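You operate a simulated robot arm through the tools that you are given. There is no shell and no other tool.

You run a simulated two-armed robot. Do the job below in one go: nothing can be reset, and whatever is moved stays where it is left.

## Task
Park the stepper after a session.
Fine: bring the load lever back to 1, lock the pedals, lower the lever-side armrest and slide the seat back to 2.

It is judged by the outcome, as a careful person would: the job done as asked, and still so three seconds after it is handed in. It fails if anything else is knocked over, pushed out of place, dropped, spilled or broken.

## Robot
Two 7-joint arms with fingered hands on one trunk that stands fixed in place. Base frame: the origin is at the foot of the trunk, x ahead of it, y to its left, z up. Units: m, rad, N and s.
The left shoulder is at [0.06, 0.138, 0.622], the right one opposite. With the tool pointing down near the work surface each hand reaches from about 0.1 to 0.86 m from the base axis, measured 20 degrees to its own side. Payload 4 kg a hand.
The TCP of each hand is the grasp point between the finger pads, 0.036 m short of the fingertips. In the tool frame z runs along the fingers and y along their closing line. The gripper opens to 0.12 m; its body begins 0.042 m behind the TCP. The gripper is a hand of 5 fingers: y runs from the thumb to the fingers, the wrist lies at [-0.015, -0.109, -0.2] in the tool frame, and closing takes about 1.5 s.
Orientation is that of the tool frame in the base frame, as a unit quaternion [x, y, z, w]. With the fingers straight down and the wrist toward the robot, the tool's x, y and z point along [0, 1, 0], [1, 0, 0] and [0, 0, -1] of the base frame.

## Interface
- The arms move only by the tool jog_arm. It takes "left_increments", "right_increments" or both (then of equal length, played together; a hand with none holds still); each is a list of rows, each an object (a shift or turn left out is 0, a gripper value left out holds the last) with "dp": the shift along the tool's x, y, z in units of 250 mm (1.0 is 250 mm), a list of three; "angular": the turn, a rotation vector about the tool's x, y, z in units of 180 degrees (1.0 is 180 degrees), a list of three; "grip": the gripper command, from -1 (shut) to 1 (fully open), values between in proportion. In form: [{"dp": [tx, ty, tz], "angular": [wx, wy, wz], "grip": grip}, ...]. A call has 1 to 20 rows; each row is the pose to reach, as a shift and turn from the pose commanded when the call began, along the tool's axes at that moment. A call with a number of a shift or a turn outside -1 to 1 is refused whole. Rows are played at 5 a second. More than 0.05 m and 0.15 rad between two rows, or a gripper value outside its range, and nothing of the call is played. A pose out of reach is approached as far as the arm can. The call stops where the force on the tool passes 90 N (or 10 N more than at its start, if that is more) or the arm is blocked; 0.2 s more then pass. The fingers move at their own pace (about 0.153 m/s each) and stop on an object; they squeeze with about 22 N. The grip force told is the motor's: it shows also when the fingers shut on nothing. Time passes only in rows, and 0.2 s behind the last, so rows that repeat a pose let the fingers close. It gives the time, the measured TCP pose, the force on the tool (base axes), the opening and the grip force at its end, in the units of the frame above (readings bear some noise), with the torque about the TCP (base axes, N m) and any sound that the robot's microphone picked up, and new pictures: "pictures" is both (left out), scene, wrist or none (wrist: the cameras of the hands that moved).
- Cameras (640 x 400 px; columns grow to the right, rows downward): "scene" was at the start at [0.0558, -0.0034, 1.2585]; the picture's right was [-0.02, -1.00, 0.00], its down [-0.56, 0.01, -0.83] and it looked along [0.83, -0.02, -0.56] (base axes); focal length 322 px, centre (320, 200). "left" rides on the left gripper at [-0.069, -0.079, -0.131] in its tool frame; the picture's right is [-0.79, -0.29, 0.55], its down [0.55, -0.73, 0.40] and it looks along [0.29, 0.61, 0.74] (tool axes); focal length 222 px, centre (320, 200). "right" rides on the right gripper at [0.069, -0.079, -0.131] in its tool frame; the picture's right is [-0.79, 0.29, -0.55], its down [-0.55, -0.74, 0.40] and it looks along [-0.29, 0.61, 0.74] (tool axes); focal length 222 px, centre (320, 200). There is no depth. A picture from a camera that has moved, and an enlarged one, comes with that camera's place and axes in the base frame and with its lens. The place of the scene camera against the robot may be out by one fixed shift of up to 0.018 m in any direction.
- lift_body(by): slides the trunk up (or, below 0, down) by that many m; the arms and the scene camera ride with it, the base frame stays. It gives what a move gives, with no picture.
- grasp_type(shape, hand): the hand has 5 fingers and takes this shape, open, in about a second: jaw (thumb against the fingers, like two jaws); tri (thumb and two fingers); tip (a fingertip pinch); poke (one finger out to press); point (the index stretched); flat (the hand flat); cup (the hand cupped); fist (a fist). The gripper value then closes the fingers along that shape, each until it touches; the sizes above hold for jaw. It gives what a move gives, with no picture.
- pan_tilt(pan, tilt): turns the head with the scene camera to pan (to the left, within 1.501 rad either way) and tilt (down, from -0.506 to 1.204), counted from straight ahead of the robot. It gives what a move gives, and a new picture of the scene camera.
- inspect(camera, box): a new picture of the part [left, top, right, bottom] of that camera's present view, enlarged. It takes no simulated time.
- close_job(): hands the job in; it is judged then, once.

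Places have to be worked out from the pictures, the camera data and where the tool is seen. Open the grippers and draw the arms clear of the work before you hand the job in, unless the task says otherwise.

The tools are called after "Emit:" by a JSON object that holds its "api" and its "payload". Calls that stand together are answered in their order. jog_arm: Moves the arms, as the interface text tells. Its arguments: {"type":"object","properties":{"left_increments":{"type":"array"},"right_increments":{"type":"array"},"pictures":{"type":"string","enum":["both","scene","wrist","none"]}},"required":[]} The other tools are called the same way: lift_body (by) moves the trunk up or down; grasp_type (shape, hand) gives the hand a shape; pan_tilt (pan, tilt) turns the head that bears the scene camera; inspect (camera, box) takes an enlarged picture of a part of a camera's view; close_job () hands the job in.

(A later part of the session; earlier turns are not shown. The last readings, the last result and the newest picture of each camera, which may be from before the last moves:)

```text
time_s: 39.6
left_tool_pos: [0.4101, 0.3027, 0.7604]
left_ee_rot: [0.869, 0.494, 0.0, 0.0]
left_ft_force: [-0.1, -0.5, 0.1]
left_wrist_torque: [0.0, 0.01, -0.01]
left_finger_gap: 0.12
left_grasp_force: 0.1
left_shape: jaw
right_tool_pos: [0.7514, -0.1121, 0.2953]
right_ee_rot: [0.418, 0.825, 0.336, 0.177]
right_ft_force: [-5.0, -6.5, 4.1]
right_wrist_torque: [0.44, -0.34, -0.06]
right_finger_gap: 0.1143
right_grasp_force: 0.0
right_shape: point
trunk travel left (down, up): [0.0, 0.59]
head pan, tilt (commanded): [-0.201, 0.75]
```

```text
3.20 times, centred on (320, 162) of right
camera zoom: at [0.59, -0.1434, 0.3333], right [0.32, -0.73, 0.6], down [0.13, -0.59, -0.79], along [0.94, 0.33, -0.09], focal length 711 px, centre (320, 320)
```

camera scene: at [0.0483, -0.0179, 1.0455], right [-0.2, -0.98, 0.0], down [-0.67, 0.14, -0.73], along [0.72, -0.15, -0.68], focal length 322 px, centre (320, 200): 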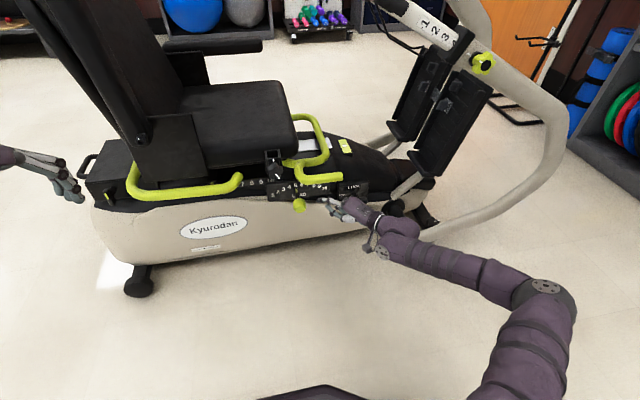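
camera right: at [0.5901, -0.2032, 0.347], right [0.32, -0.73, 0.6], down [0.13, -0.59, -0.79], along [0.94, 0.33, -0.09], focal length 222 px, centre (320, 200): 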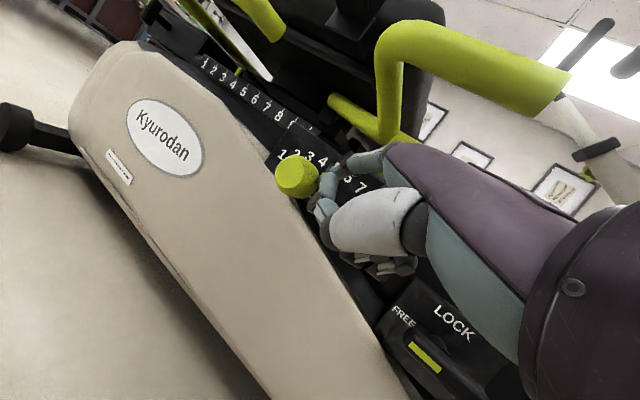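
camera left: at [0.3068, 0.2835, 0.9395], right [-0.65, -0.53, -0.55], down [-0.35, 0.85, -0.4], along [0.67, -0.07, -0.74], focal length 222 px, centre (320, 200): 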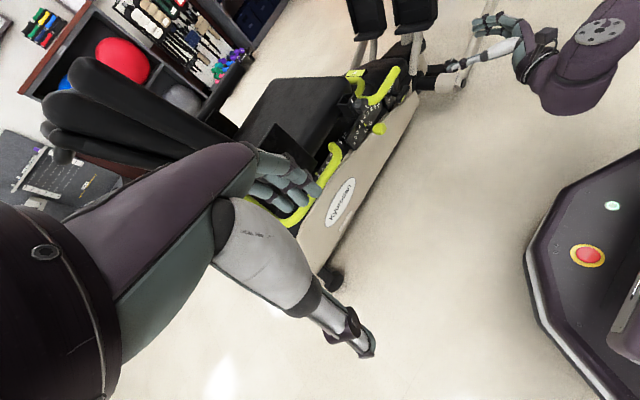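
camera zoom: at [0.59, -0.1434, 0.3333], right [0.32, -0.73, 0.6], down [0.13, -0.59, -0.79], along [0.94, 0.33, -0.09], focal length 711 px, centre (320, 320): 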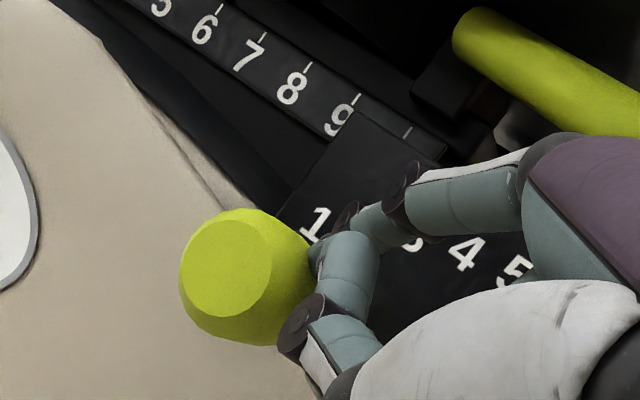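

The pointer appears at 1 with about 9 N resistance. I'll nudge a few millimetres more to see whether that is the end stop, then look again.

Emit:
{"api": "jog_arm", "payload": {"right_increments": [{"dp": [0.012, 0.002, 0.0105]}, {"dp": [0.024, 0.004, 0.021]}], "pictures": "none"}}

Emit:
{"api": "inspect", "payload": {"camera": "scene", "box": [250, 170, 330, 220]}}

```text
time_s: 40.2
left_tool_pos: [0.411, 0.3025, 0.7601]
left_ee_rot: [0.869, 0.495, 0.001, 0.0]
left_ft_force: [0.7, 0.2, 0.1]
left_wrist_torque: [0.02, 0.0, 0.04]
left_finger_gap: 0.1198
left_grasp_force: 0.0
left_shape: jaw
right_tool_pos: [0.7489, -0.1076, 0.2946]
right_ee_rot: [0.417, 0.825, 0.337, 0.176]
right_ft_force: [-6.4, -12.8, 7.2]
right_wrist_torque: [0.81, -0.58, -0.34]
right_finger_gap: 0.1141
right_grasp_force: 0.0
right_shape: point
right hand out of reach, approached as far as the arm can: row 2
trunk travel left (down, up): [0.0, 0.59]
head pan, tilt (commanded): [-0.201, 0.75]
```

```text
8.00 times, centred on (290, 195) of scene
camera zoom: at [0.0478, -0.0182, 1.0455], right [-0.2, -0.98, 0.0], down [-0.67, 0.14, -0.73], along [0.72, -0.15, -0.68], focal length 2578 px, centre (560, 240)
```

zoom: 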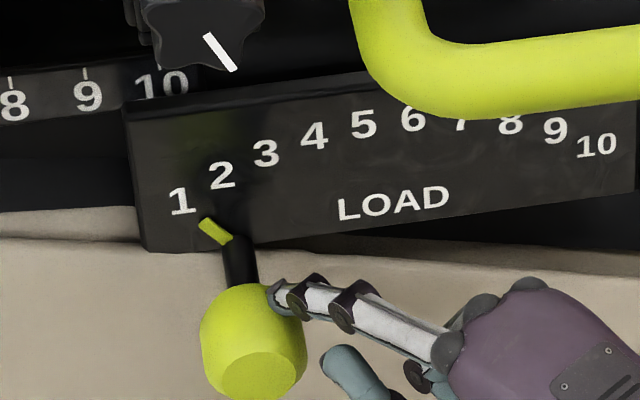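

Force climbed to ~16 N without more motion — that's the stop at 1, pointer aligned with 1. I'll back the finger off to the right and away, then verify it stays.

Emit:
{"api": "jog_arm", "payload": {"right_increments": [{"dp": [-0.05, -0.026, -0.025]}, {"dp": [-0.097, -0.051, -0.049]}, {"dp": [-0.075, -0.09, -0.19]}, {"dp": [-0.05, -0.14, -0.35]}, {"dp": [-0.024, -0.196, -0.53]}], "pictures": "wrist"}}

Emit:
{"api": "inspect", "payload": {"camera": "scene", "box": [250, 150, 370, 225]}}

```text
time_s: 41.4
left_tool_pos: [0.4107, 0.3029, 0.7588]
left_ee_rot: [0.869, 0.495, 0.0, 0.001]
left_ft_force: [0.2, -0.1, -0.3]
left_wrist_torque: [-0.02, 0.06, 0.0]
left_finger_gap: 0.12
left_grasp_force: 0.1
left_shape: jaw
right_tool_pos: [0.6488, -0.185, 0.3522]
right_ee_rot: [0.416, 0.826, 0.337, 0.175]
right_ft_force: [0.1, -0.4, -0.2]
right_wrist_torque: [-0.02, -0.01, -0.03]
right_finger_gap: 0.0001
right_grasp_force: 0.0
right_shape: point
trunk travel left (down, up): [0.0, 0.59]
head pan, tilt (commanded): [-0.201, 0.75]
camera right: at [0.4864, -0.2166, 0.3905], right [0.32, -0.73, 0.6], down [0.13, -0.59, -0.79], along [0.94, 0.33, -0.09], focal length 222 px, centre (320, 200)
```

right: 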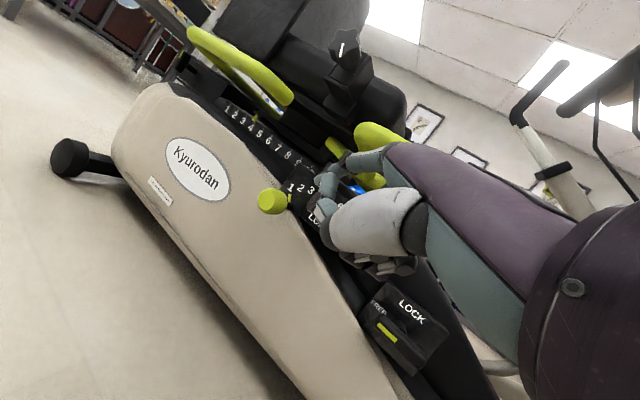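

```text
5.33 times, centred on (310, 188) of scene
camera zoom: at [0.0487, -0.0178, 1.0454], right [-0.2, -0.98, 0.0], down [-0.67, 0.14, -0.73], along [0.72, -0.15, -0.68], focal length 1719 px, centre (373, 267)
```

zoom: 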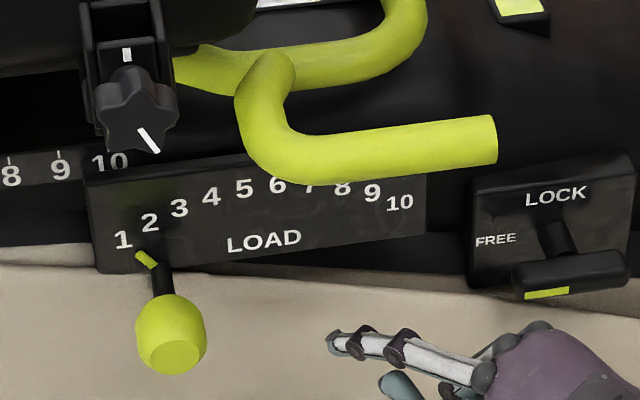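

The load lever stays at 1. Next is the pedal lock: a T-handle with its green mark at FREE. I'll zoom in on it from both cameras.

Emit:
{"api": "inspect", "payload": {"camera": "right", "box": [340, 270, 480, 390]}}

Emit:
{"api": "inspect", "payload": {"camera": "scene", "box": [325, 160, 405, 220]}}

```text
3.33 times, centred on (410, 330) of right
camera zoom: at [0.4864, -0.2166, 0.3905], right [0.32, -0.73, 0.6], down [0.13, -0.59, -0.79], along [0.94, 0.33, -0.09], focal length 740 px, centre (20, -233)
```

zoom: 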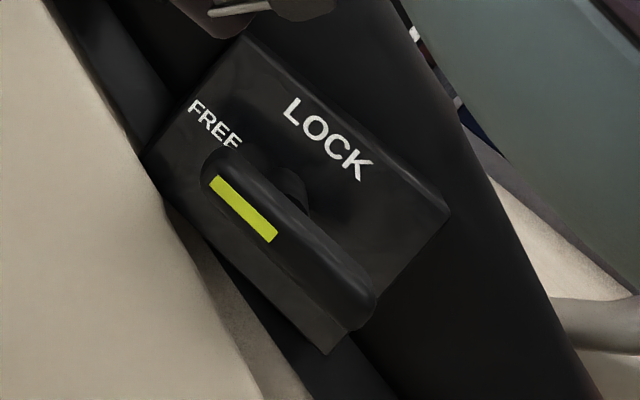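

```text
6.67 times, centred on (365, 190) of scene
camera zoom: at [0.0487, -0.0178, 1.0454], right [-0.2, -0.98, 0.0], down [-0.67, 0.14, -0.73], along [0.72, -0.15, -0.68], focal length 2148 px, centre (20, 267)
```

zoom: 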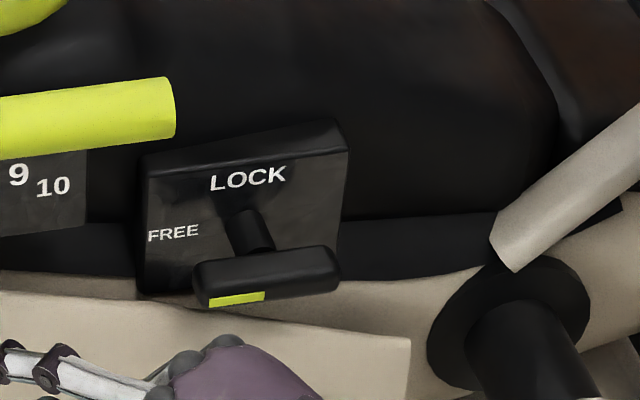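

T-handle centre is at ≈(0.835,-0.31,0.274), bar ~8.5 cm long along y; it must turn clockwise (left/green end up). I'll push its right end down from above with the index; first I re-orient the hand (yaw 0, 60° down) at a stand-off to the right.

Emit:
{"api": "jog_arm", "payload": {"right_increments": [{"dp": [-0.083, -0.024, -0.096], "angular": [0.0132, -0.0201, 0.027], "grip": 1}, {"dp": [-0.166, -0.048, -0.192], "angular": [0.0264, -0.0402, 0.0541], "grip": 1}, {"dp": [-0.249, -0.072, -0.288], "angular": [0.0397, -0.0603, 0.0811], "grip": 1}, {"dp": [-0.332, -0.097, -0.384], "angular": [0.0529, -0.0803, 0.1081], "grip": 1}, {"dp": [-0.415, -0.121, -0.48], "angular": [0.0661, -0.1004, 0.1352], "grip": 1}, {"dp": [-0.498, -0.145, -0.576], "angular": [0.0793, -0.1205, 0.1622], "grip": 1}], "pictures": "both"}}

```text
time_s: 42.8
left_tool_pos: [0.4097, 0.3028, 0.7599]
left_ee_rot: [0.869, 0.495, 0.0, 0.0]
left_ft_force: [0.1, 0.0, -0.5]
left_wrist_torque: [0.0, 0.01, 0.03]
left_finger_gap: 0.1198
left_grasp_force: 0.1
left_shape: jaw
right_tool_pos: [0.6195, -0.3594, 0.4308]
right_ee_rot: [0.683, 0.683, 0.183, 0.183]
right_ft_force: [0.2, -0.2, -0.4]
right_wrist_torque: [-0.02, 0.01, -0.02]
right_finger_gap: 0.0
right_grasp_force: 0.3
right_shape: point
trunk travel left (down, up): [0.0, 0.59]
head pan, tilt (commanded): [-0.201, 0.75]
camera scene: at [0.0486, -0.0179, 1.0454], right [-0.2, -0.98, 0.0], down [-0.67, 0.14, -0.73], along [0.72, -0.15, -0.68], focal length 322 px, centre (320, 200)
camera right: at [0.4847, -0.2911, 0.5066], right [-0.02, -0.78, 0.62], down [-0.44, -0.55, -0.71], along [0.9, -0.29, -0.33], focal length 222 px, centre (320, 200)
```

scene: 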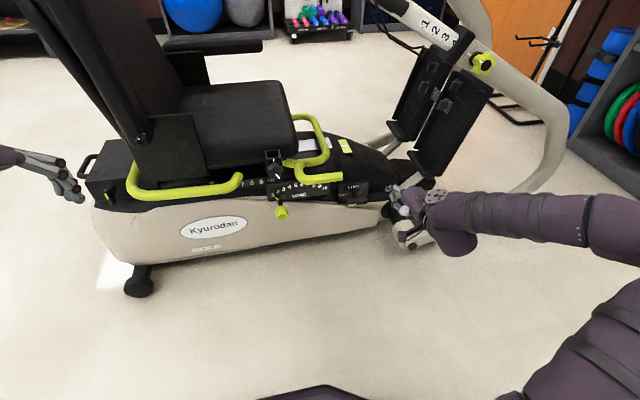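
right: 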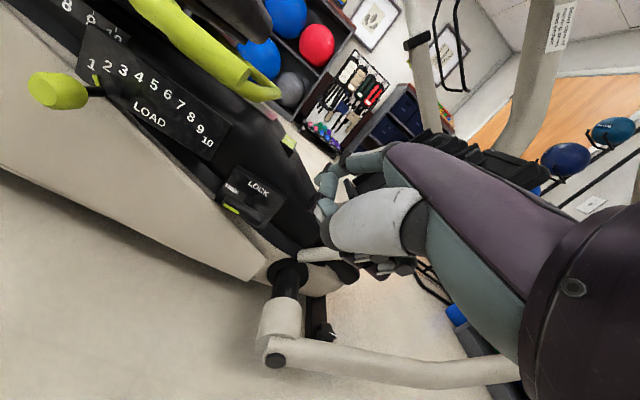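

The pose is reached. I'll check the finger shape (gap reads 0) and the lock handle up close.

Emit:
{"api": "inspect", "payload": {"camera": "right", "box": [290, 120, 430, 220]}}

Emit:
{"api": "inspect", "payload": {"camera": "right", "box": [190, 140, 330, 260]}}

Emit:
{"api": "inspect", "payload": {"camera": "scene", "box": [330, 160, 450, 250]}}

```text
4.00 times, centred on (360, 170) of right
camera zoom: at [0.4847, -0.2911, 0.5066], right [-0.02, -0.78, 0.62], down [-0.44, -0.55, -0.71], along [0.9, -0.29, -0.33], focal length 888 px, centre (160, 320)
```

zoom: 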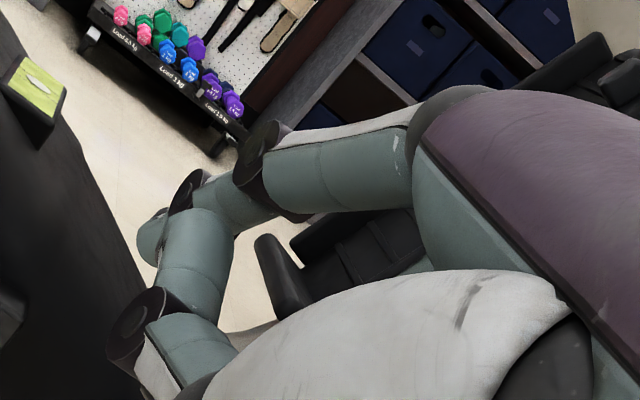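

```text
3.33 times, centred on (260, 200) of right
camera zoom: at [0.4847, -0.2911, 0.5066], right [-0.02, -0.78, 0.62], down [-0.44, -0.55, -0.71], along [0.9, -0.29, -0.33], focal length 740 px, centre (520, 200)
```

zoom: 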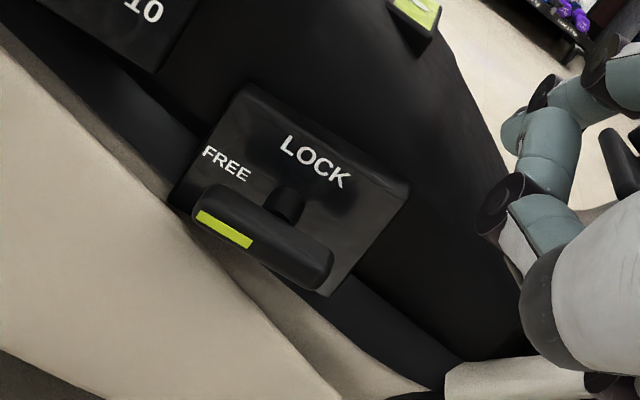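

```text
4.44 times, centred on (390, 205) of scene
camera zoom: at [0.0486, -0.0179, 1.0454], right [-0.2, -0.98, 0.0], down [-0.67, 0.14, -0.73], along [0.72, -0.15, -0.68], focal length 1432 px, centre (9, 178)
```

zoom: 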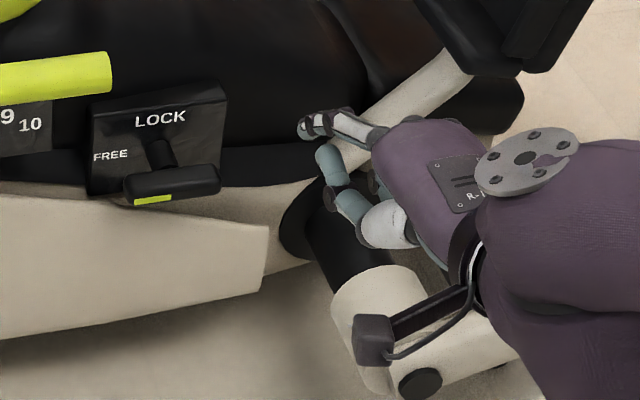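

Handle centre confirmed at ≈(0.836,-0.311,0.274) and the finger model matches. I'll bring the index tip above the handle's right end, about 3 cm over it.

Emit:
{"api": "jog_arm", "payload": {"right_increments": [{"dp": [-0.004, 0.06, 0.141]}, {"dp": [-0.009, 0.119, 0.282]}, {"dp": [-0.013, 0.179, 0.422]}, {"dp": [-0.018, 0.238, 0.563]}, {"dp": [-0.022, 0.298, 0.704]}], "pictures": "both"}}

Emit:
{"api": "inspect", "payload": {"camera": "scene", "box": [310, 150, 430, 240]}}

Emit:
{"api": "inspect", "payload": {"camera": "right", "box": [210, 120, 390, 250]}}

```text
time_s: 44.0
left_tool_pos: [0.411, 0.3029, 0.7587]
left_ee_rot: [0.869, 0.495, 0.0, 0.0]
left_ft_force: [-0.3, 0.1, 0.1]
left_wrist_torque: [-0.02, 0.0, 0.01]
left_finger_gap: 0.1196
left_grasp_force: 0.0
left_shape: jaw
right_tool_pos: [0.7721, -0.3657, 0.3149]
right_ee_rot: [0.684, 0.682, 0.181, 0.185]
right_ft_force: [-0.8, -0.7, 0.2]
right_wrist_torque: [0.02, 0.0, 0.01]
right_finger_gap: 0.0
right_grasp_force: 0.0
right_shape: point
trunk travel left (down, up): [0.0, 0.59]
head pan, tilt (commanded): [-0.201, 0.75]
camera scene: at [0.0483, -0.0179, 1.0455], right [-0.2, -0.98, 0.0], down [-0.67, 0.14, -0.73], along [0.72, -0.15, -0.68], focal length 322 px, centre (320, 200)
camera right: at [0.6372, -0.2973, 0.3902], right [-0.02, -0.78, 0.62], down [-0.44, -0.55, -0.71], along [0.9, -0.29, -0.33], focal length 222 px, centre (320, 200)
```

scene: 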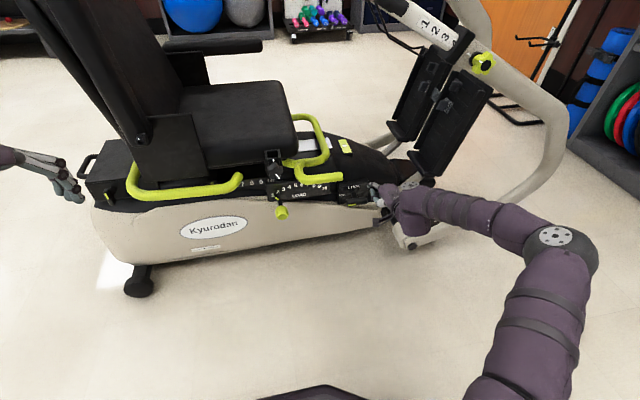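
right: 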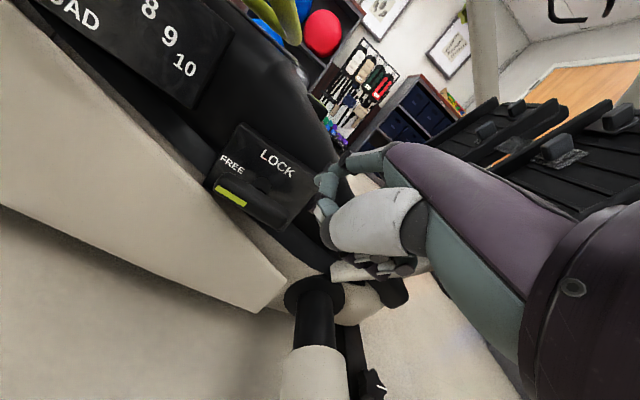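

```text
4.44 times, centred on (370, 195) of scene
camera zoom: at [0.0483, -0.0179, 1.0455], right [-0.2, -0.98, 0.0], down [-0.67, 0.14, -0.73], along [0.72, -0.15, -0.68], focal length 1432 px, centre (98, 222)
```

zoom: 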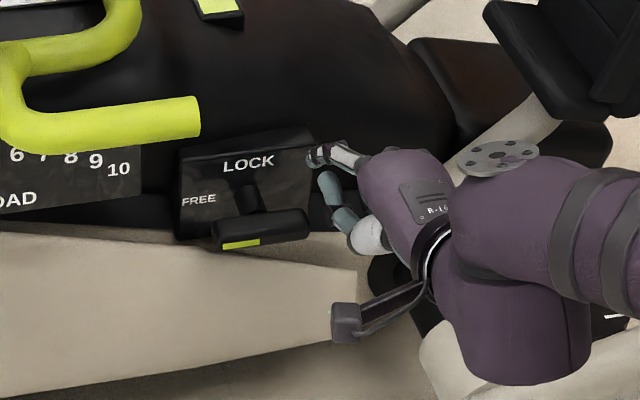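

```text
3.08 times, centred on (300, 185) of right
camera zoom: at [0.6372, -0.2973, 0.3902], right [-0.02, -0.78, 0.62], down [-0.44, -0.55, -0.71], along [0.9, -0.29, -0.33], focal length 684 px, centre (382, 246)
```

zoom: 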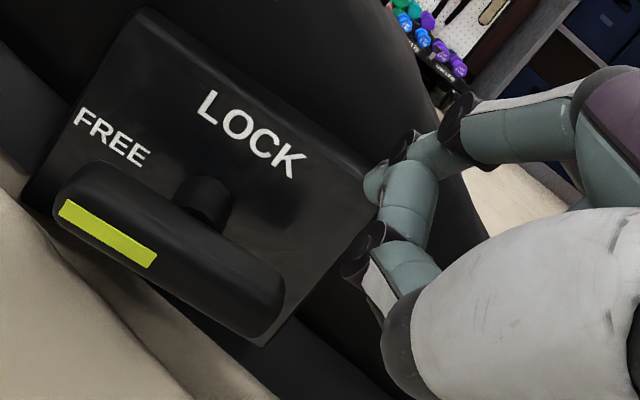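

Refined: handle centre ≈(0.843,-0.311,0.270), spanning y −0.275…−0.349; my fingertip is at (0.847,-0.348,0.328). I'll shift 1 cm left and press down onto the right half in small steps.

Emit:
{"api": "jog_arm", "payload": {"right_increments": [{"dp": [0.04, -0.024, 0.0416]}, {"dp": [0.04, -0.052, 0.09]}, {"dp": [0.036, -0.08, 0.1386]}, {"dp": [0.032, -0.104, 0.18]}, {"dp": [0.028, -0.128, 0.2217]}], "pictures": "none"}}

Emit:
{"api": "inspect", "payload": {"camera": "scene", "box": [310, 150, 430, 240]}}

Emit:
{"api": "inspect", "payload": {"camera": "right", "box": [210, 80, 390, 210]}}

```text
time_s: 45.2
left_tool_pos: [0.4105, 0.3023, 0.7601]
left_ee_rot: [0.869, 0.495, 0.0, 0.0]
left_ft_force: [0.7, -0.6, -1.2]
left_wrist_torque: [0.04, 0.0, 0.0]
left_finger_gap: 0.1199
left_grasp_force: 0.0
left_shape: jaw
right_tool_pos: [0.7734, -0.3591, 0.2526]
right_ee_rot: [0.683, 0.682, 0.184, 0.184]
right_ft_force: [3.1, -0.2, 4.2]
right_wrist_torque: [0.1, -0.29, -0.07]
right_finger_gap: 0.0
right_grasp_force: 0.1
right_shape: point
trunk travel left (down, up): [0.0, 0.59]
head pan, tilt (commanded): [-0.201, 0.75]
```

```text
4.44 times, centred on (370, 195) of scene
camera zoom: at [0.0482, -0.0177, 1.0455], right [-0.2, -0.98, 0.0], down [-0.67, 0.14, -0.73], along [0.72, -0.15, -0.68], focal length 1432 px, centre (98, 222)
```

zoom: 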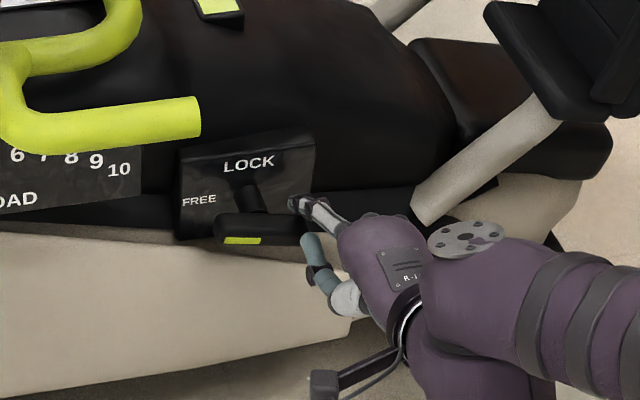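

```text
3.08 times, centred on (300, 145) of right
camera zoom: at [0.6374, -0.2897, 0.3278], right [-0.02, -0.78, 0.62], down [-0.44, -0.55, -0.71], along [0.9, -0.29, -0.33], focal length 684 px, centre (382, 369)
```

zoom: 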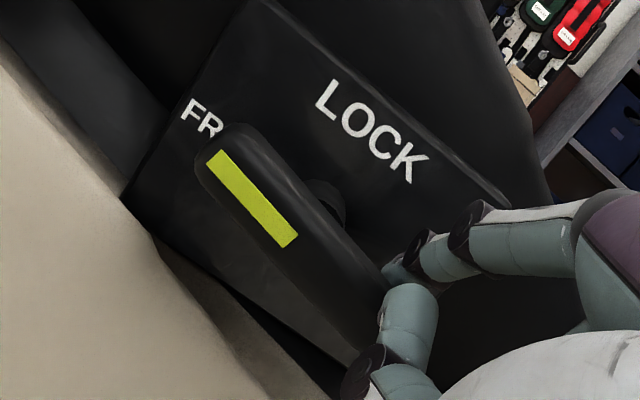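

The handle has begun turning (right end slightly down), but the contact pushes my finger forward, so I'm a bit too deep. I'll pull back 8 mm and keep pressing down.

Emit:
{"api": "jog_arm", "payload": {"right_increments": [{"dp": [0, -0.0277, -0.016]}, {"dp": [0, -0.0517, 0.0256]}, {"dp": [0, -0.0757, 0.067]}, {"dp": [0.016, -0.0957, 0.1018]}], "pictures": "none"}}

Emit:
{"api": "inspect", "payload": {"camera": "scene", "box": [310, 150, 430, 240]}}

Emit:
{"api": "inspect", "payload": {"camera": "right", "box": [210, 60, 390, 190]}}

```text
time_s: 46.2
left_tool_pos: [0.4103, 0.3025, 0.7593]
left_ee_rot: [0.869, 0.495, 0.0, 0.0]
left_ft_force: [0.4, -0.2, 0.1]
left_wrist_torque: [0.04, 0.05, -0.01]
left_finger_gap: 0.12
left_grasp_force: 0.0
left_shape: jaw
right_tool_pos: [0.7622, -0.3574, 0.2169]
right_ee_rot: [0.684, 0.682, 0.182, 0.183]
right_ft_force: [-0.3, -3.6, 2.5]
right_wrist_torque: [0.13, -0.18, -0.21]
right_finger_gap: 0.1143
right_grasp_force: 0.0
right_shape: point
trunk travel left (down, up): [0.0, 0.59]
head pan, tilt (commanded): [-0.201, 0.75]
```

```text
4.44 times, centred on (370, 195) of scene
camera zoom: at [0.0482, -0.0179, 1.0454], right [-0.2, -0.98, 0.0], down [-0.67, 0.14, -0.73], along [0.72, -0.15, -0.68], focal length 1432 px, centre (98, 222)
```

zoom: 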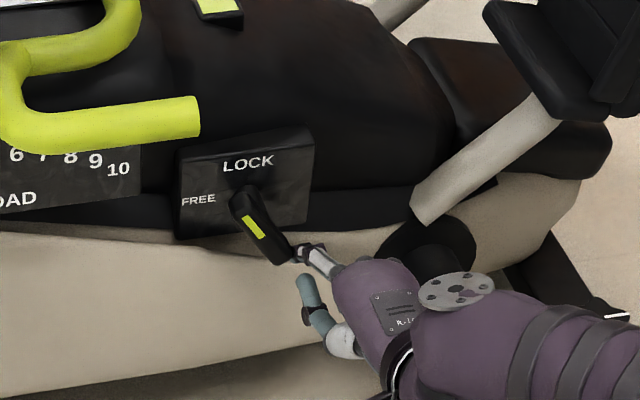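

```text
3.08 times, centred on (300, 125) of right
camera zoom: at [0.6282, -0.2872, 0.2923], right [-0.02, -0.78, 0.62], down [-0.44, -0.55, -0.71], along [0.9, -0.29, -0.33], focal length 684 px, centre (382, 431)
```

zoom: 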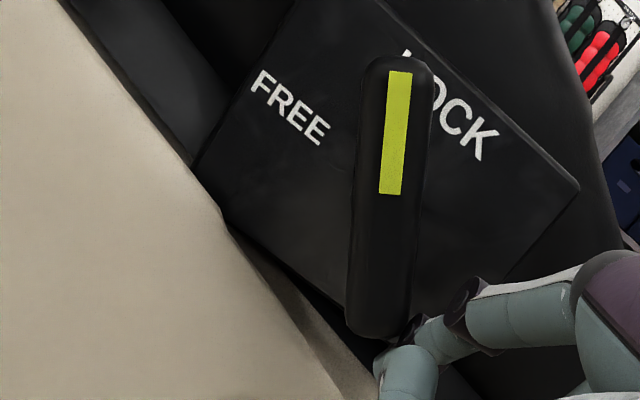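

The handle turned ~60° toward LOCK. My fingertip is now at its lower end, so I'll shift right, rise ~1.5 cm, and push left on its side to finish the turn.

Emit:
{"api": "jog_arm", "payload": {"right_increments": [{"dp": [-0.06, 0, 0]}, {"dp": [-0.06, 0.03, -0.052]}, {"dp": [0, 0.03, -0.052]}, {"dp": [0.024, 0.026, -0.045]}, {"dp": [0.04, 0.026, -0.045]}], "pictures": "none"}}

Emit:
{"api": "inspect", "payload": {"camera": "scene", "box": [310, 150, 430, 240]}}

Emit:
{"api": "inspect", "payload": {"camera": "right", "box": [210, 60, 390, 190]}}

```text
time_s: 47.4
left_tool_pos: [0.4107, 0.3021, 0.7591]
left_ee_rot: [0.869, 0.495, -0.001, 0.0]
left_ft_force: [0.3, -0.2, 0.4]
left_wrist_torque: [0.02, 0.0, 0.03]
left_finger_gap: 0.1201
left_grasp_force: 0.1
left_shape: jaw
right_tool_pos: [0.7637, -0.3475, 0.2308]
right_ee_rot: [0.684, 0.682, 0.182, 0.183]
right_ft_force: [0.8, -6.7, -1.1]
right_wrist_torque: [0.05, 0.12, -0.58]
right_finger_gap: 0.1141
right_grasp_force: 0.1
right_shape: point
trunk travel left (down, up): [0.0, 0.59]
head pan, tilt (commanded): [-0.201, 0.75]
```

```text
4.44 times, centred on (370, 195) of scene
camera zoom: at [0.0486, -0.0181, 1.0454], right [-0.2, -0.98, 0.0], down [-0.67, 0.14, -0.73], along [0.72, -0.15, -0.68], focal length 1432 px, centre (98, 222)
```

zoom: 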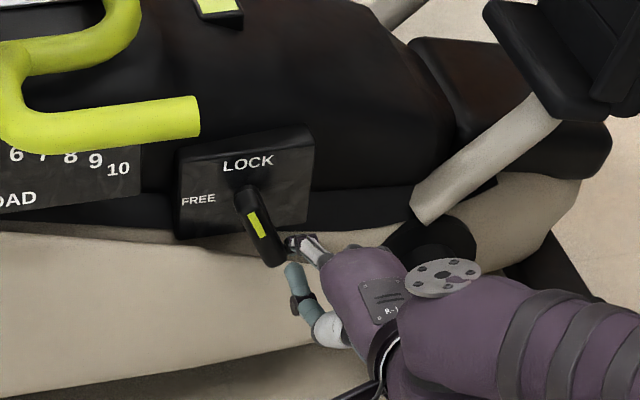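

```text
3.08 times, centred on (300, 125) of right
camera zoom: at [0.6291, -0.2767, 0.3055], right [-0.02, -0.78, 0.62], down [-0.44, -0.55, -0.71], along [0.9, -0.29, -0.33], focal length 684 px, centre (382, 431)
```

zoom: 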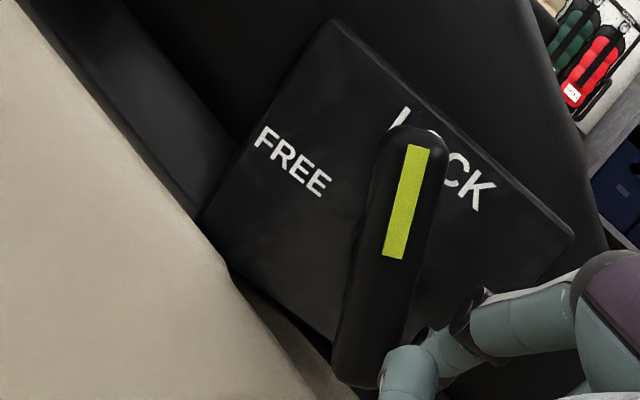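

About 12° more; ~20° remain. I'll keep pushing left in small steps.

Emit:
{"api": "jog_arm", "payload": {"right_increments": [{"dp": [0.024, 0, 0]}, {"dp": [0.048, 0.002, -0.003]}, {"dp": [0.072, 0.002, -0.003]}], "pictures": "none"}}

Emit:
{"api": "inspect", "payload": {"camera": "scene", "box": [310, 150, 430, 240]}}

Emit:
{"api": "inspect", "payload": {"camera": "right", "box": [210, 60, 390, 190]}}

```text
time_s: 48.2
left_tool_pos: [0.4114, 0.3027, 0.7592]
left_ee_rot: [0.869, 0.495, 0.0, 0.0]
left_ft_force: [-0.1, -0.6, 1.0]
left_wrist_torque: [-0.03, -0.02, 0.0]
left_finger_gap: 0.1196
left_grasp_force: 0.1
left_shape: jaw
right_tool_pos: [0.7637, -0.3305, 0.2322]
right_ee_rot: [0.684, 0.682, 0.181, 0.184]
right_ft_force: [0.6, -17.2, -4.4]
right_wrist_torque: [0.42, 0.31, -1.16]
right_finger_gap: 0.1143
right_grasp_force: 0.1
right_shape: point
trunk travel left (down, up): [0.0, 0.59]
head pan, tilt (commanded): [-0.201, 0.75]
```

```text
4.44 times, centred on (370, 195) of scene
camera zoom: at [0.0488, -0.0184, 1.0454], right [-0.2, -0.98, 0.0], down [-0.67, 0.14, -0.73], along [0.72, -0.15, -0.68], focal length 1432 px, centre (98, 222)
```

zoom: 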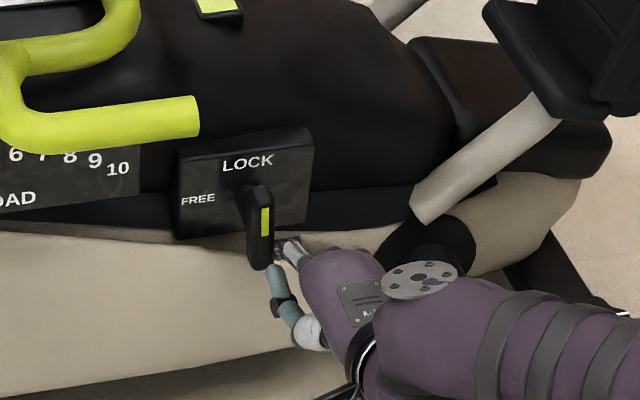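

```text
3.08 times, centred on (300, 125) of right
camera zoom: at [0.6292, -0.2605, 0.3062], right [-0.03, -0.78, 0.62], down [-0.44, -0.55, -0.71], along [0.9, -0.29, -0.33], focal length 684 px, centre (382, 431)
```

zoom: 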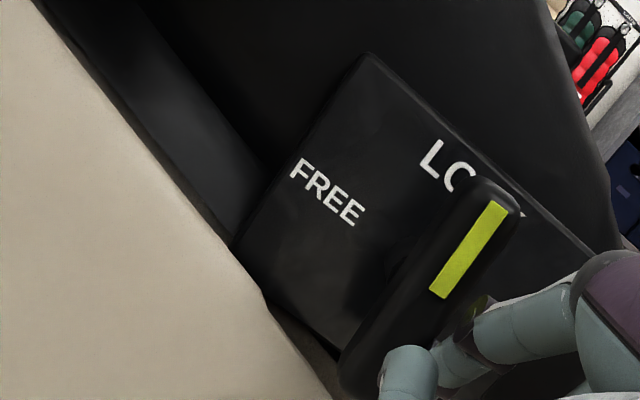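

The handle is now parallel to the panel's vertical edge with the mark at LOCK, and the force (17 N) shows its stop. I'll back off to the right and away, then re-check both levers.

Emit:
{"api": "jog_arm", "payload": {"right_increments": [{"dp": [-0.06, 0, 0]}, {"dp": [-0.12, 0, 0]}, {"dp": [-0.12, -0.0986, -0.149]}, {"dp": [-0.12, -0.177, -0.333]}, {"dp": [-0.12, -0.256, -0.517]}], "pictures": "both"}}

Emit:
{"api": "inspect", "payload": {"camera": "scene", "box": [260, 150, 400, 230]}}

Emit:
{"api": "inspect", "payload": {"camera": "right", "box": [160, 100, 340, 230]}}

```text
time_s: 49.4
left_tool_pos: [0.41, 0.3038, 0.7596]
left_ee_rot: [0.869, 0.496, 0.0, 0.0]
left_ft_force: [0.8, 0.3, 0.3]
left_wrist_torque: [0.01, 0.0, -0.03]
left_finger_gap: 0.1197
left_grasp_force: 0.0
left_shape: jaw
right_tool_pos: [0.6445, -0.3564, 0.313]
right_ee_rot: [0.683, 0.683, 0.183, 0.183]
right_ft_force: [0.7, 0.1, -0.1]
right_wrist_torque: [-0.02, -0.03, -0.02]
right_finger_gap: 0.1139
right_grasp_force: 0.1
right_shape: point
trunk travel left (down, up): [0.0, 0.59]
head pan, tilt (commanded): [-0.201, 0.75]
camera scene: at [0.0488, -0.0179, 1.0454], right [-0.2, -0.98, 0.0], down [-0.67, 0.14, -0.73], along [0.72, -0.15, -0.68], focal length 322 px, centre (320, 200)
camera right: at [0.5093, -0.2865, 0.3869], right [-0.02, -0.78, 0.62], down [-0.44, -0.55, -0.71], along [0.9, -0.29, -0.33], focal length 222 px, centre (320, 200)
```

scene: 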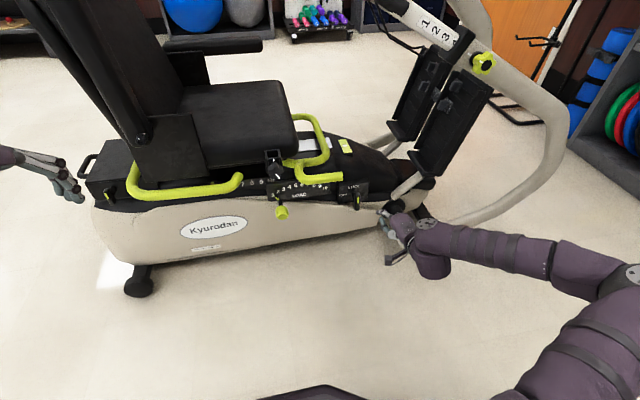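
right: 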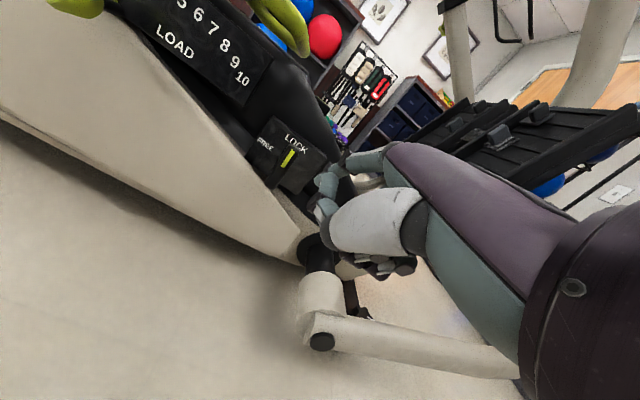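

```text
4.57 times, centred on (330, 190) of scene
camera zoom: at [0.0488, -0.0179, 1.0454], right [-0.2, -0.98, 0.0], down [-0.67, 0.14, -0.73], along [0.72, -0.15, -0.68], focal length 1473 px, centre (274, 246)
```

zoom: 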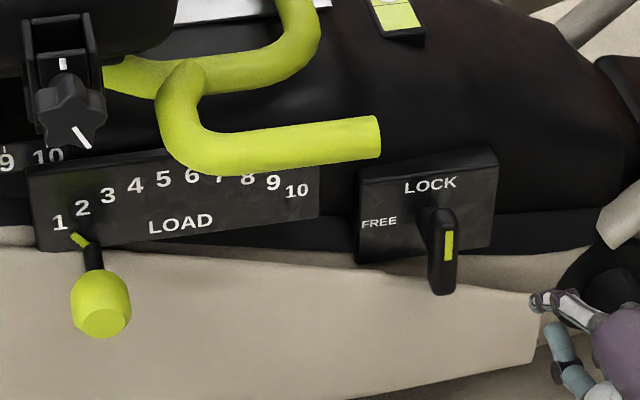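

```text
3.08 times, centred on (250, 165) of right
camera zoom: at [0.5093, -0.2865, 0.3869], right [-0.02, -0.78, 0.62], down [-0.44, -0.55, -0.71], along [0.9, -0.29, -0.33], focal length 684 px, centre (535, 308)
```

zoom: 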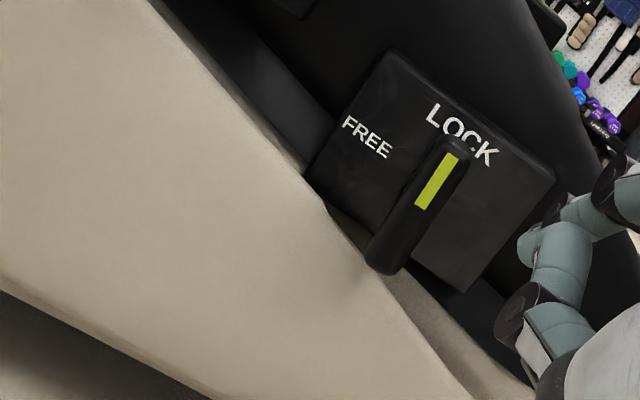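

Both are confirmed: load at 1, pedal handle vertical at LOCK. Next is the armrest; I'll draw the right hand back from the machine and raise the trunk for the higher work.

Emit:
{"api": "jog_arm", "payload": {"right_increments": [{"dp": [0, -0.1, -0.1]}, {"dp": [0, -0.2, -0.2]}, {"dp": [0, -0.3, -0.3]}, {"dp": [0, -0.4, -0.4]}, {"dp": [0, -0.489, -0.513]}], "pictures": "none"}}

Emit:
{"api": "lift_body", "payload": {"by": 0.2}}

Emit:
{"api": "pan_tilt", "payload": {"pan": 0.3, "tilt": 0.5}}

Emit:
{"api": "inspect", "payload": {"camera": "scene", "box": [180, 60, 420, 260]}}

```text
time_s: 50.6
left_tool_pos: [0.4098, 0.3031, 0.7588]
left_ee_rot: [0.868, 0.496, 0.0, 0.0]
left_ft_force: [0.0, 0.1, -0.4]
left_wrist_torque: [0.0, 0.02, -0.02]
left_finger_gap: 0.1196
left_grasp_force: 0.1
left_shape: jaw
right_tool_pos: [0.4747, -0.3569, 0.3609]
right_ee_rot: [0.682, 0.683, 0.183, 0.184]
right_ft_force: [-0.1, 0.1, 0.3]
right_wrist_torque: [-0.01, 0.01, -0.01]
right_finger_gap: 0.1142
right_grasp_force: 0.1
right_shape: point
trunk travel left (down, up): [0.0, 0.59]
head pan, tilt (commanded): [-0.201, 0.75]
```

```text
time_s: 52.8
left_tool_pos: [0.4121, 0.303, 0.9595]
left_ee_rot: [0.869, 0.495, 0.0, 0.0]
left_ft_force: [-0.4, -0.4, -0.1]
left_wrist_torque: [0.0, -0.01, 0.0]
left_finger_gap: 0.1198
left_grasp_force: 0.0
left_shape: jaw
right_tool_pos: [0.4745, -0.3581, 0.5606]
right_ee_rot: [0.683, 0.683, 0.183, 0.183]
right_ft_force: [-0.8, -0.9, -0.3]
right_wrist_torque: [-0.01, -0.03, -0.01]
right_finger_gap: 0.1145
right_grasp_force: 0.2
right_shape: point
trunk travel left (down, up): [-0.2, 0.39]
head pan, tilt (commanded): [-0.201, 0.75]
```

```text
time_s: 53.7
left_tool_pos: [0.4086, 0.3036, 0.9575]
left_ee_rot: [0.869, 0.495, 0.0, 0.0]
left_ft_force: [-0.6, -0.4, 0.9]
left_wrist_torque: [-0.04, -0.02, -0.01]
left_finger_gap: 0.1198
left_grasp_force: 0.1
left_shape: jaw
right_tool_pos: [0.4742, -0.3576, 0.5608]
right_ee_rot: [0.683, 0.683, 0.182, 0.183]
right_ft_force: [0.0, 0.0, 0.5]
right_wrist_torque: [0.02, 0.02, -0.02]
right_finger_gap: 0.1142
right_grasp_force: 0.1
right_shape: point
trunk travel left (down, up): [-0.2, 0.39]
head pan, tilt (commanded): [0.3, 0.499]
camera scene: at [0.0542, 0.0255, 1.2674], right [0.29, -0.96, 0.0], down [-0.46, -0.14, -0.88], along [0.84, 0.26, -0.48], focal length 322 px, centre (320, 200)
```

scene: 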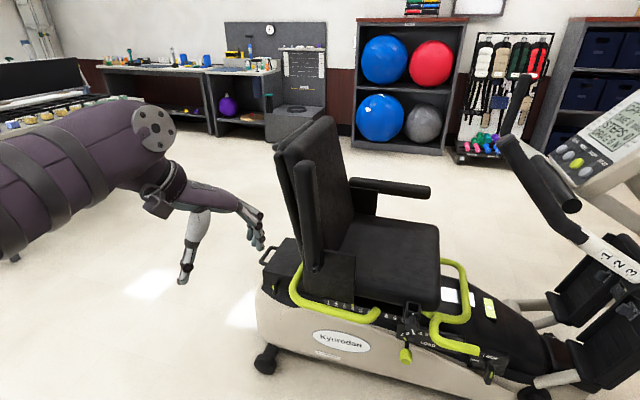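

```text
2.00 times, centred on (300, 160) of scene
camera zoom: at [0.0542, 0.0255, 1.2674], right [0.29, -0.96, 0.0], down [-0.46, -0.14, -0.88], along [0.84, 0.26, -0.48], focal length 644 px, centre (360, 280)
```

zoom: 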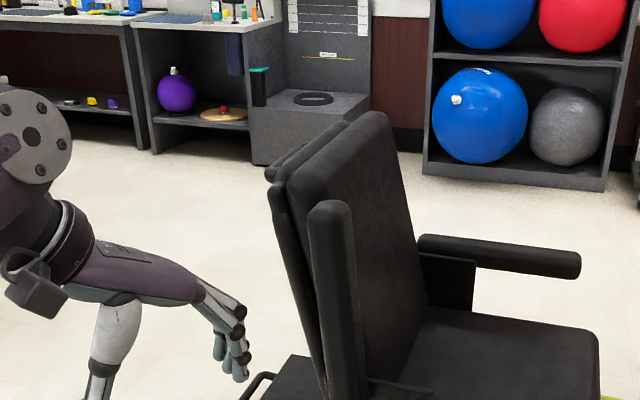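

The near armrest stands nearly upright beside the backrest, top at ≈(0.72,0.27,0.98), pivot at ≈(0.72,0.245,0.67). I'll look at it through the left wrist camera.

Emit:
{"api": "inspect", "payload": {"camera": "left", "box": [0, 0, 640, 400]}}

Emit:
{"api": "inspect", "payload": {"camera": "scene", "box": [260, 100, 420, 290]}}

```text
1.00 times, centred on (320, 200) of left (not enlarged: the box is as wide or as high as the picture)
camera zoom: at [0.307, 0.2833, 1.0894], right [-0.65, -0.53, -0.55], down [-0.35, 0.85, -0.4], along [0.67, -0.07, -0.74], focal length 222 px, centre (320, 200)
```

zoom: 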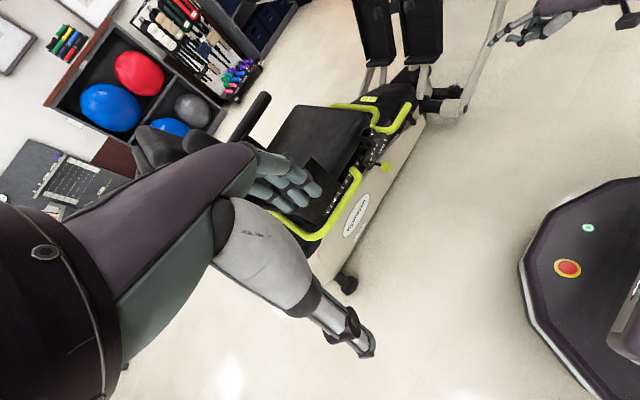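

```text
2.11 times, centred on (340, 195) of scene
camera zoom: at [0.0542, 0.0255, 1.2674], right [0.29, -0.96, 0.0], down [-0.46, -0.14, -0.88], along [0.84, 0.26, -0.48], focal length 678 px, centre (278, 210)
```

zoom: 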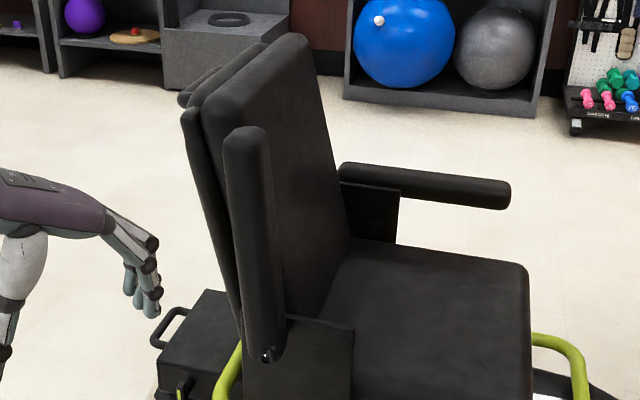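

The armrest pad is a narrow slab pivoting at the plate's upper rear corner; the far one shows the lowered position (horizontal, resting on the plate). I'll raise the trunk more and bring the left hand above the pad to cage its top (thumb behind, fingers in front).

Emit:
{"api": "lift_body", "payload": {"by": 0.25}}

Emit:
{"api": "jog_arm", "payload": {"left_increments": [{"dp": [0, 0.15, 0], "angular": [0, 0, 0.028]}, {"dp": [0.02, 0.3, 0], "angular": [0, 0, 0.056]}, {"dp": [0.05, 0.45, 0.03], "angular": [0, 0, 0.084]}, {"dp": [0.08, 0.6, 0.06], "angular": [0, 0, 0.111]}, {"dp": [0.12, 0.75, 0.1], "angular": [0, 0, 0.139]}, {"dp": [0.16, 0.85, 0.14], "angular": [0, 0, 0.167]}], "pictures": "both"}}

```text
time_s: 56.3
left_tool_pos: [0.4108, 0.3033, 1.2093]
left_ee_rot: [0.869, 0.496, 0.0, -0.001]
left_ft_force: [-0.1, 0.1, 0.3]
left_wrist_torque: [-0.02, 0.02, -0.04]
left_finger_gap: 0.1197
left_grasp_force: 0.1
left_shape: jaw
right_tool_pos: [0.4753, -0.3579, 0.8109]
right_ee_rot: [0.683, 0.683, 0.182, 0.184]
right_ft_force: [-0.1, 0.1, 0.9]
right_wrist_torque: [-0.01, -0.01, -0.02]
right_finger_gap: 0.1141
right_grasp_force: 0.1
right_shape: point
trunk travel left (down, up): [-0.45, 0.14]
head pan, tilt (commanded): [0.3, 0.499]
```

```text
time_s: 57.7
left_tool_pos: [0.6142, 0.2294, 1.1739]
left_ee_rot: [0.968, 0.252, -0.001, 0.0]
left_ft_force: [-0.2, -0.7, 0.0]
left_wrist_torque: [0.01, 0.05, 0.0]
left_finger_gap: 0.1198
left_grasp_force: 0.1
left_shape: jaw
right_tool_pos: [0.4741, -0.3575, 0.8105]
right_ee_rot: [0.683, 0.683, 0.182, 0.184]
right_ft_force: [0.1, 0.2, 0.4]
right_wrist_torque: [-0.01, -0.02, -0.01]
right_finger_gap: 0.1142
right_grasp_force: 0.0
right_shape: point
trunk travel left (down, up): [-0.45, 0.14]
head pan, tilt (commanded): [0.3, 0.499]
camera scene: at [0.0551, 0.0256, 1.5174], right [0.3, -0.96, 0.0], down [-0.46, -0.14, -0.88], along [0.84, 0.26, -0.48], focal length 322 px, centre (320, 200)
camera left: at [0.5159, 0.2642, 1.3046], right [-0.83, -0.13, -0.55], down [0.12, 0.91, -0.4], along [0.55, -0.4, -0.74], focal length 222 px, centre (320, 200)
```

scene: 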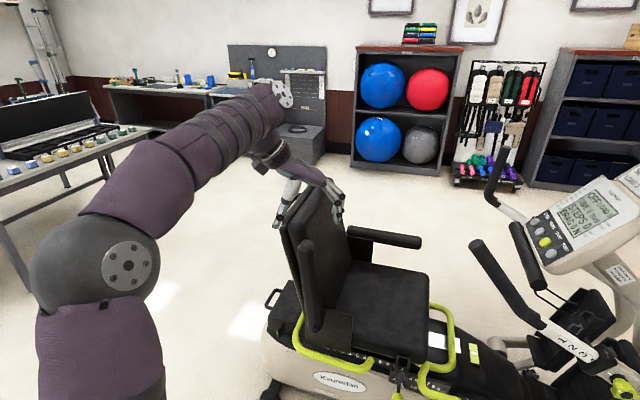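
left: 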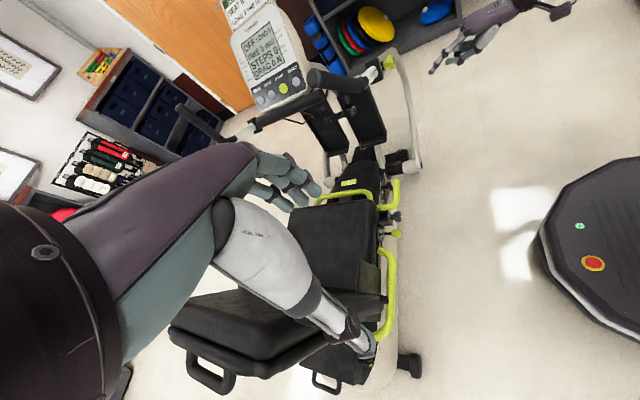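

The left hand is now above, in front of the armrest. I'll zoom in to locate the pad top relative to the hand.

Emit:
{"api": "inspect", "payload": {"camera": "left", "box": [160, 230, 420, 400]}}

Emit:
{"api": "inspect", "payload": {"camera": "scene", "box": [250, 150, 410, 280]}}

```text
2.35 times, centred on (290, 315) of left
camera zoom: at [0.5159, 0.2642, 1.3046], right [-0.83, -0.13, -0.55], down [0.12, 0.91, -0.4], along [0.55, -0.4, -0.74], focal length 523 px, centre (391, -71)
```

zoom: 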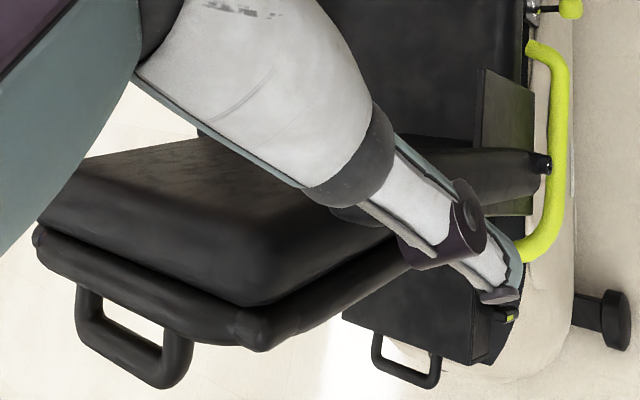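

```text
3.08 times, centred on (330, 215) of scene
camera zoom: at [0.0551, 0.0256, 1.5174], right [0.3, -0.96, 0.0], down [-0.46, -0.14, -0.88], along [0.84, 0.26, -0.48], focal length 992 px, centre (289, 154)
```

zoom: 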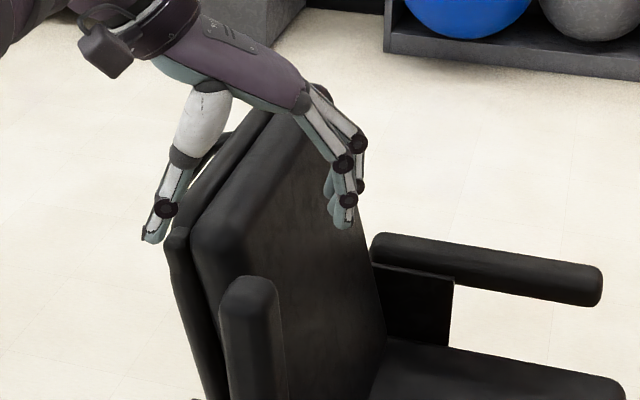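

I need to see whether the armrest stands in front of or beside the backrest. I'll swing the left hand out to the left for a view from behind-left.

Emit:
{"api": "jog_arm", "payload": {"left_increments": [{"dp": [0.01, -0.19, 0.02]}, {"dp": [0.02, -0.38, 0.04]}, {"dp": [0.03, -0.57, 0.06]}, {"dp": [0.04, -0.76, 0.08]}, {"dp": [0.045, -0.95, 0.1]}], "pictures": "wrist"}}

Emit:
{"api": "inspect", "payload": {"camera": "left", "box": [160, 180, 440, 370]}}

Emit:
{"api": "inspect", "payload": {"camera": "scene", "box": [260, 170, 380, 310]}}

```text
time_s: 58.9
left_tool_pos: [0.5076, 0.4432, 1.1484]
left_ee_rot: [0.968, 0.252, 0.0, 0.001]
left_ft_force: [-0.3, -0.3, 0.7]
left_wrist_torque: [-0.02, 0.0, 0.0]
left_finger_gap: 0.1197
left_grasp_force: 0.1
left_shape: jaw
right_tool_pos: [0.4744, -0.3573, 0.8112]
right_ee_rot: [0.683, 0.683, 0.183, 0.183]
right_ft_force: [0.6, 0.3, 0.1]
right_wrist_torque: [-0.01, -0.03, 0.02]
right_finger_gap: 0.1143
right_grasp_force: 0.0
right_shape: point
trunk travel left (down, up): [-0.45, 0.14]
head pan, tilt (commanded): [0.3, 0.499]
camera left: at [0.4084, 0.4776, 1.2793], right [-0.83, -0.13, -0.55], down [0.12, 0.91, -0.4], along [0.55, -0.4, -0.74], focal length 222 px, centre (320, 200)
```

left: 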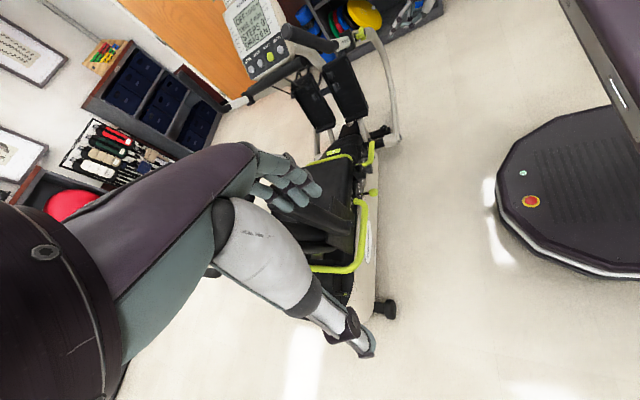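

```text
2.11 times, centred on (300, 275) of left
camera zoom: at [0.4084, 0.4776, 1.2793], right [-0.83, -0.13, -0.55], down [0.12, 0.91, -0.4], along [0.55, -0.4, -0.74], focal length 468 px, centre (362, 42)
```

zoom: 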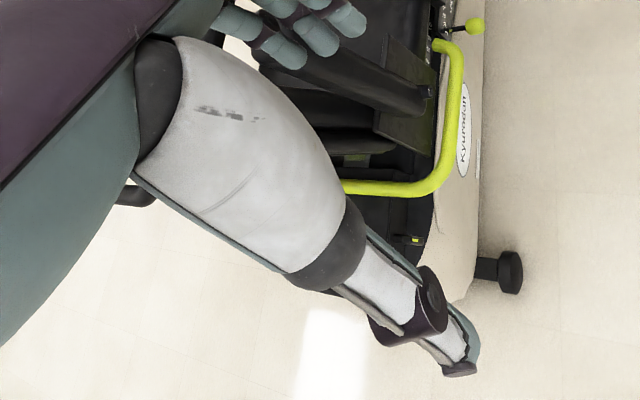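

```text
2.86 times, centred on (320, 240) of scene
camera zoom: at [0.0541, 0.0262, 1.5174], right [0.3, -0.96, 0.0], down [-0.46, -0.14, -0.88], along [0.84, 0.26, -0.48], focal length 921 px, centre (320, 86)
```

zoom: 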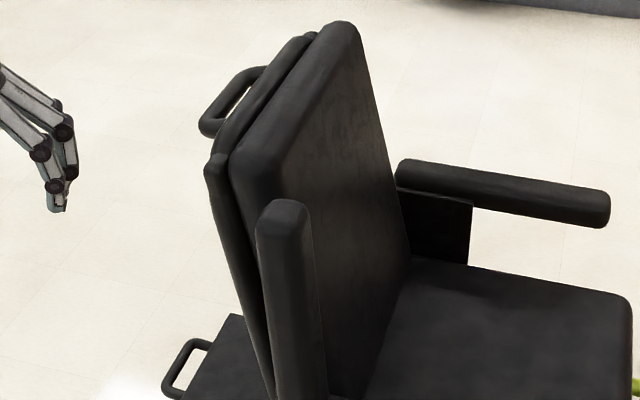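

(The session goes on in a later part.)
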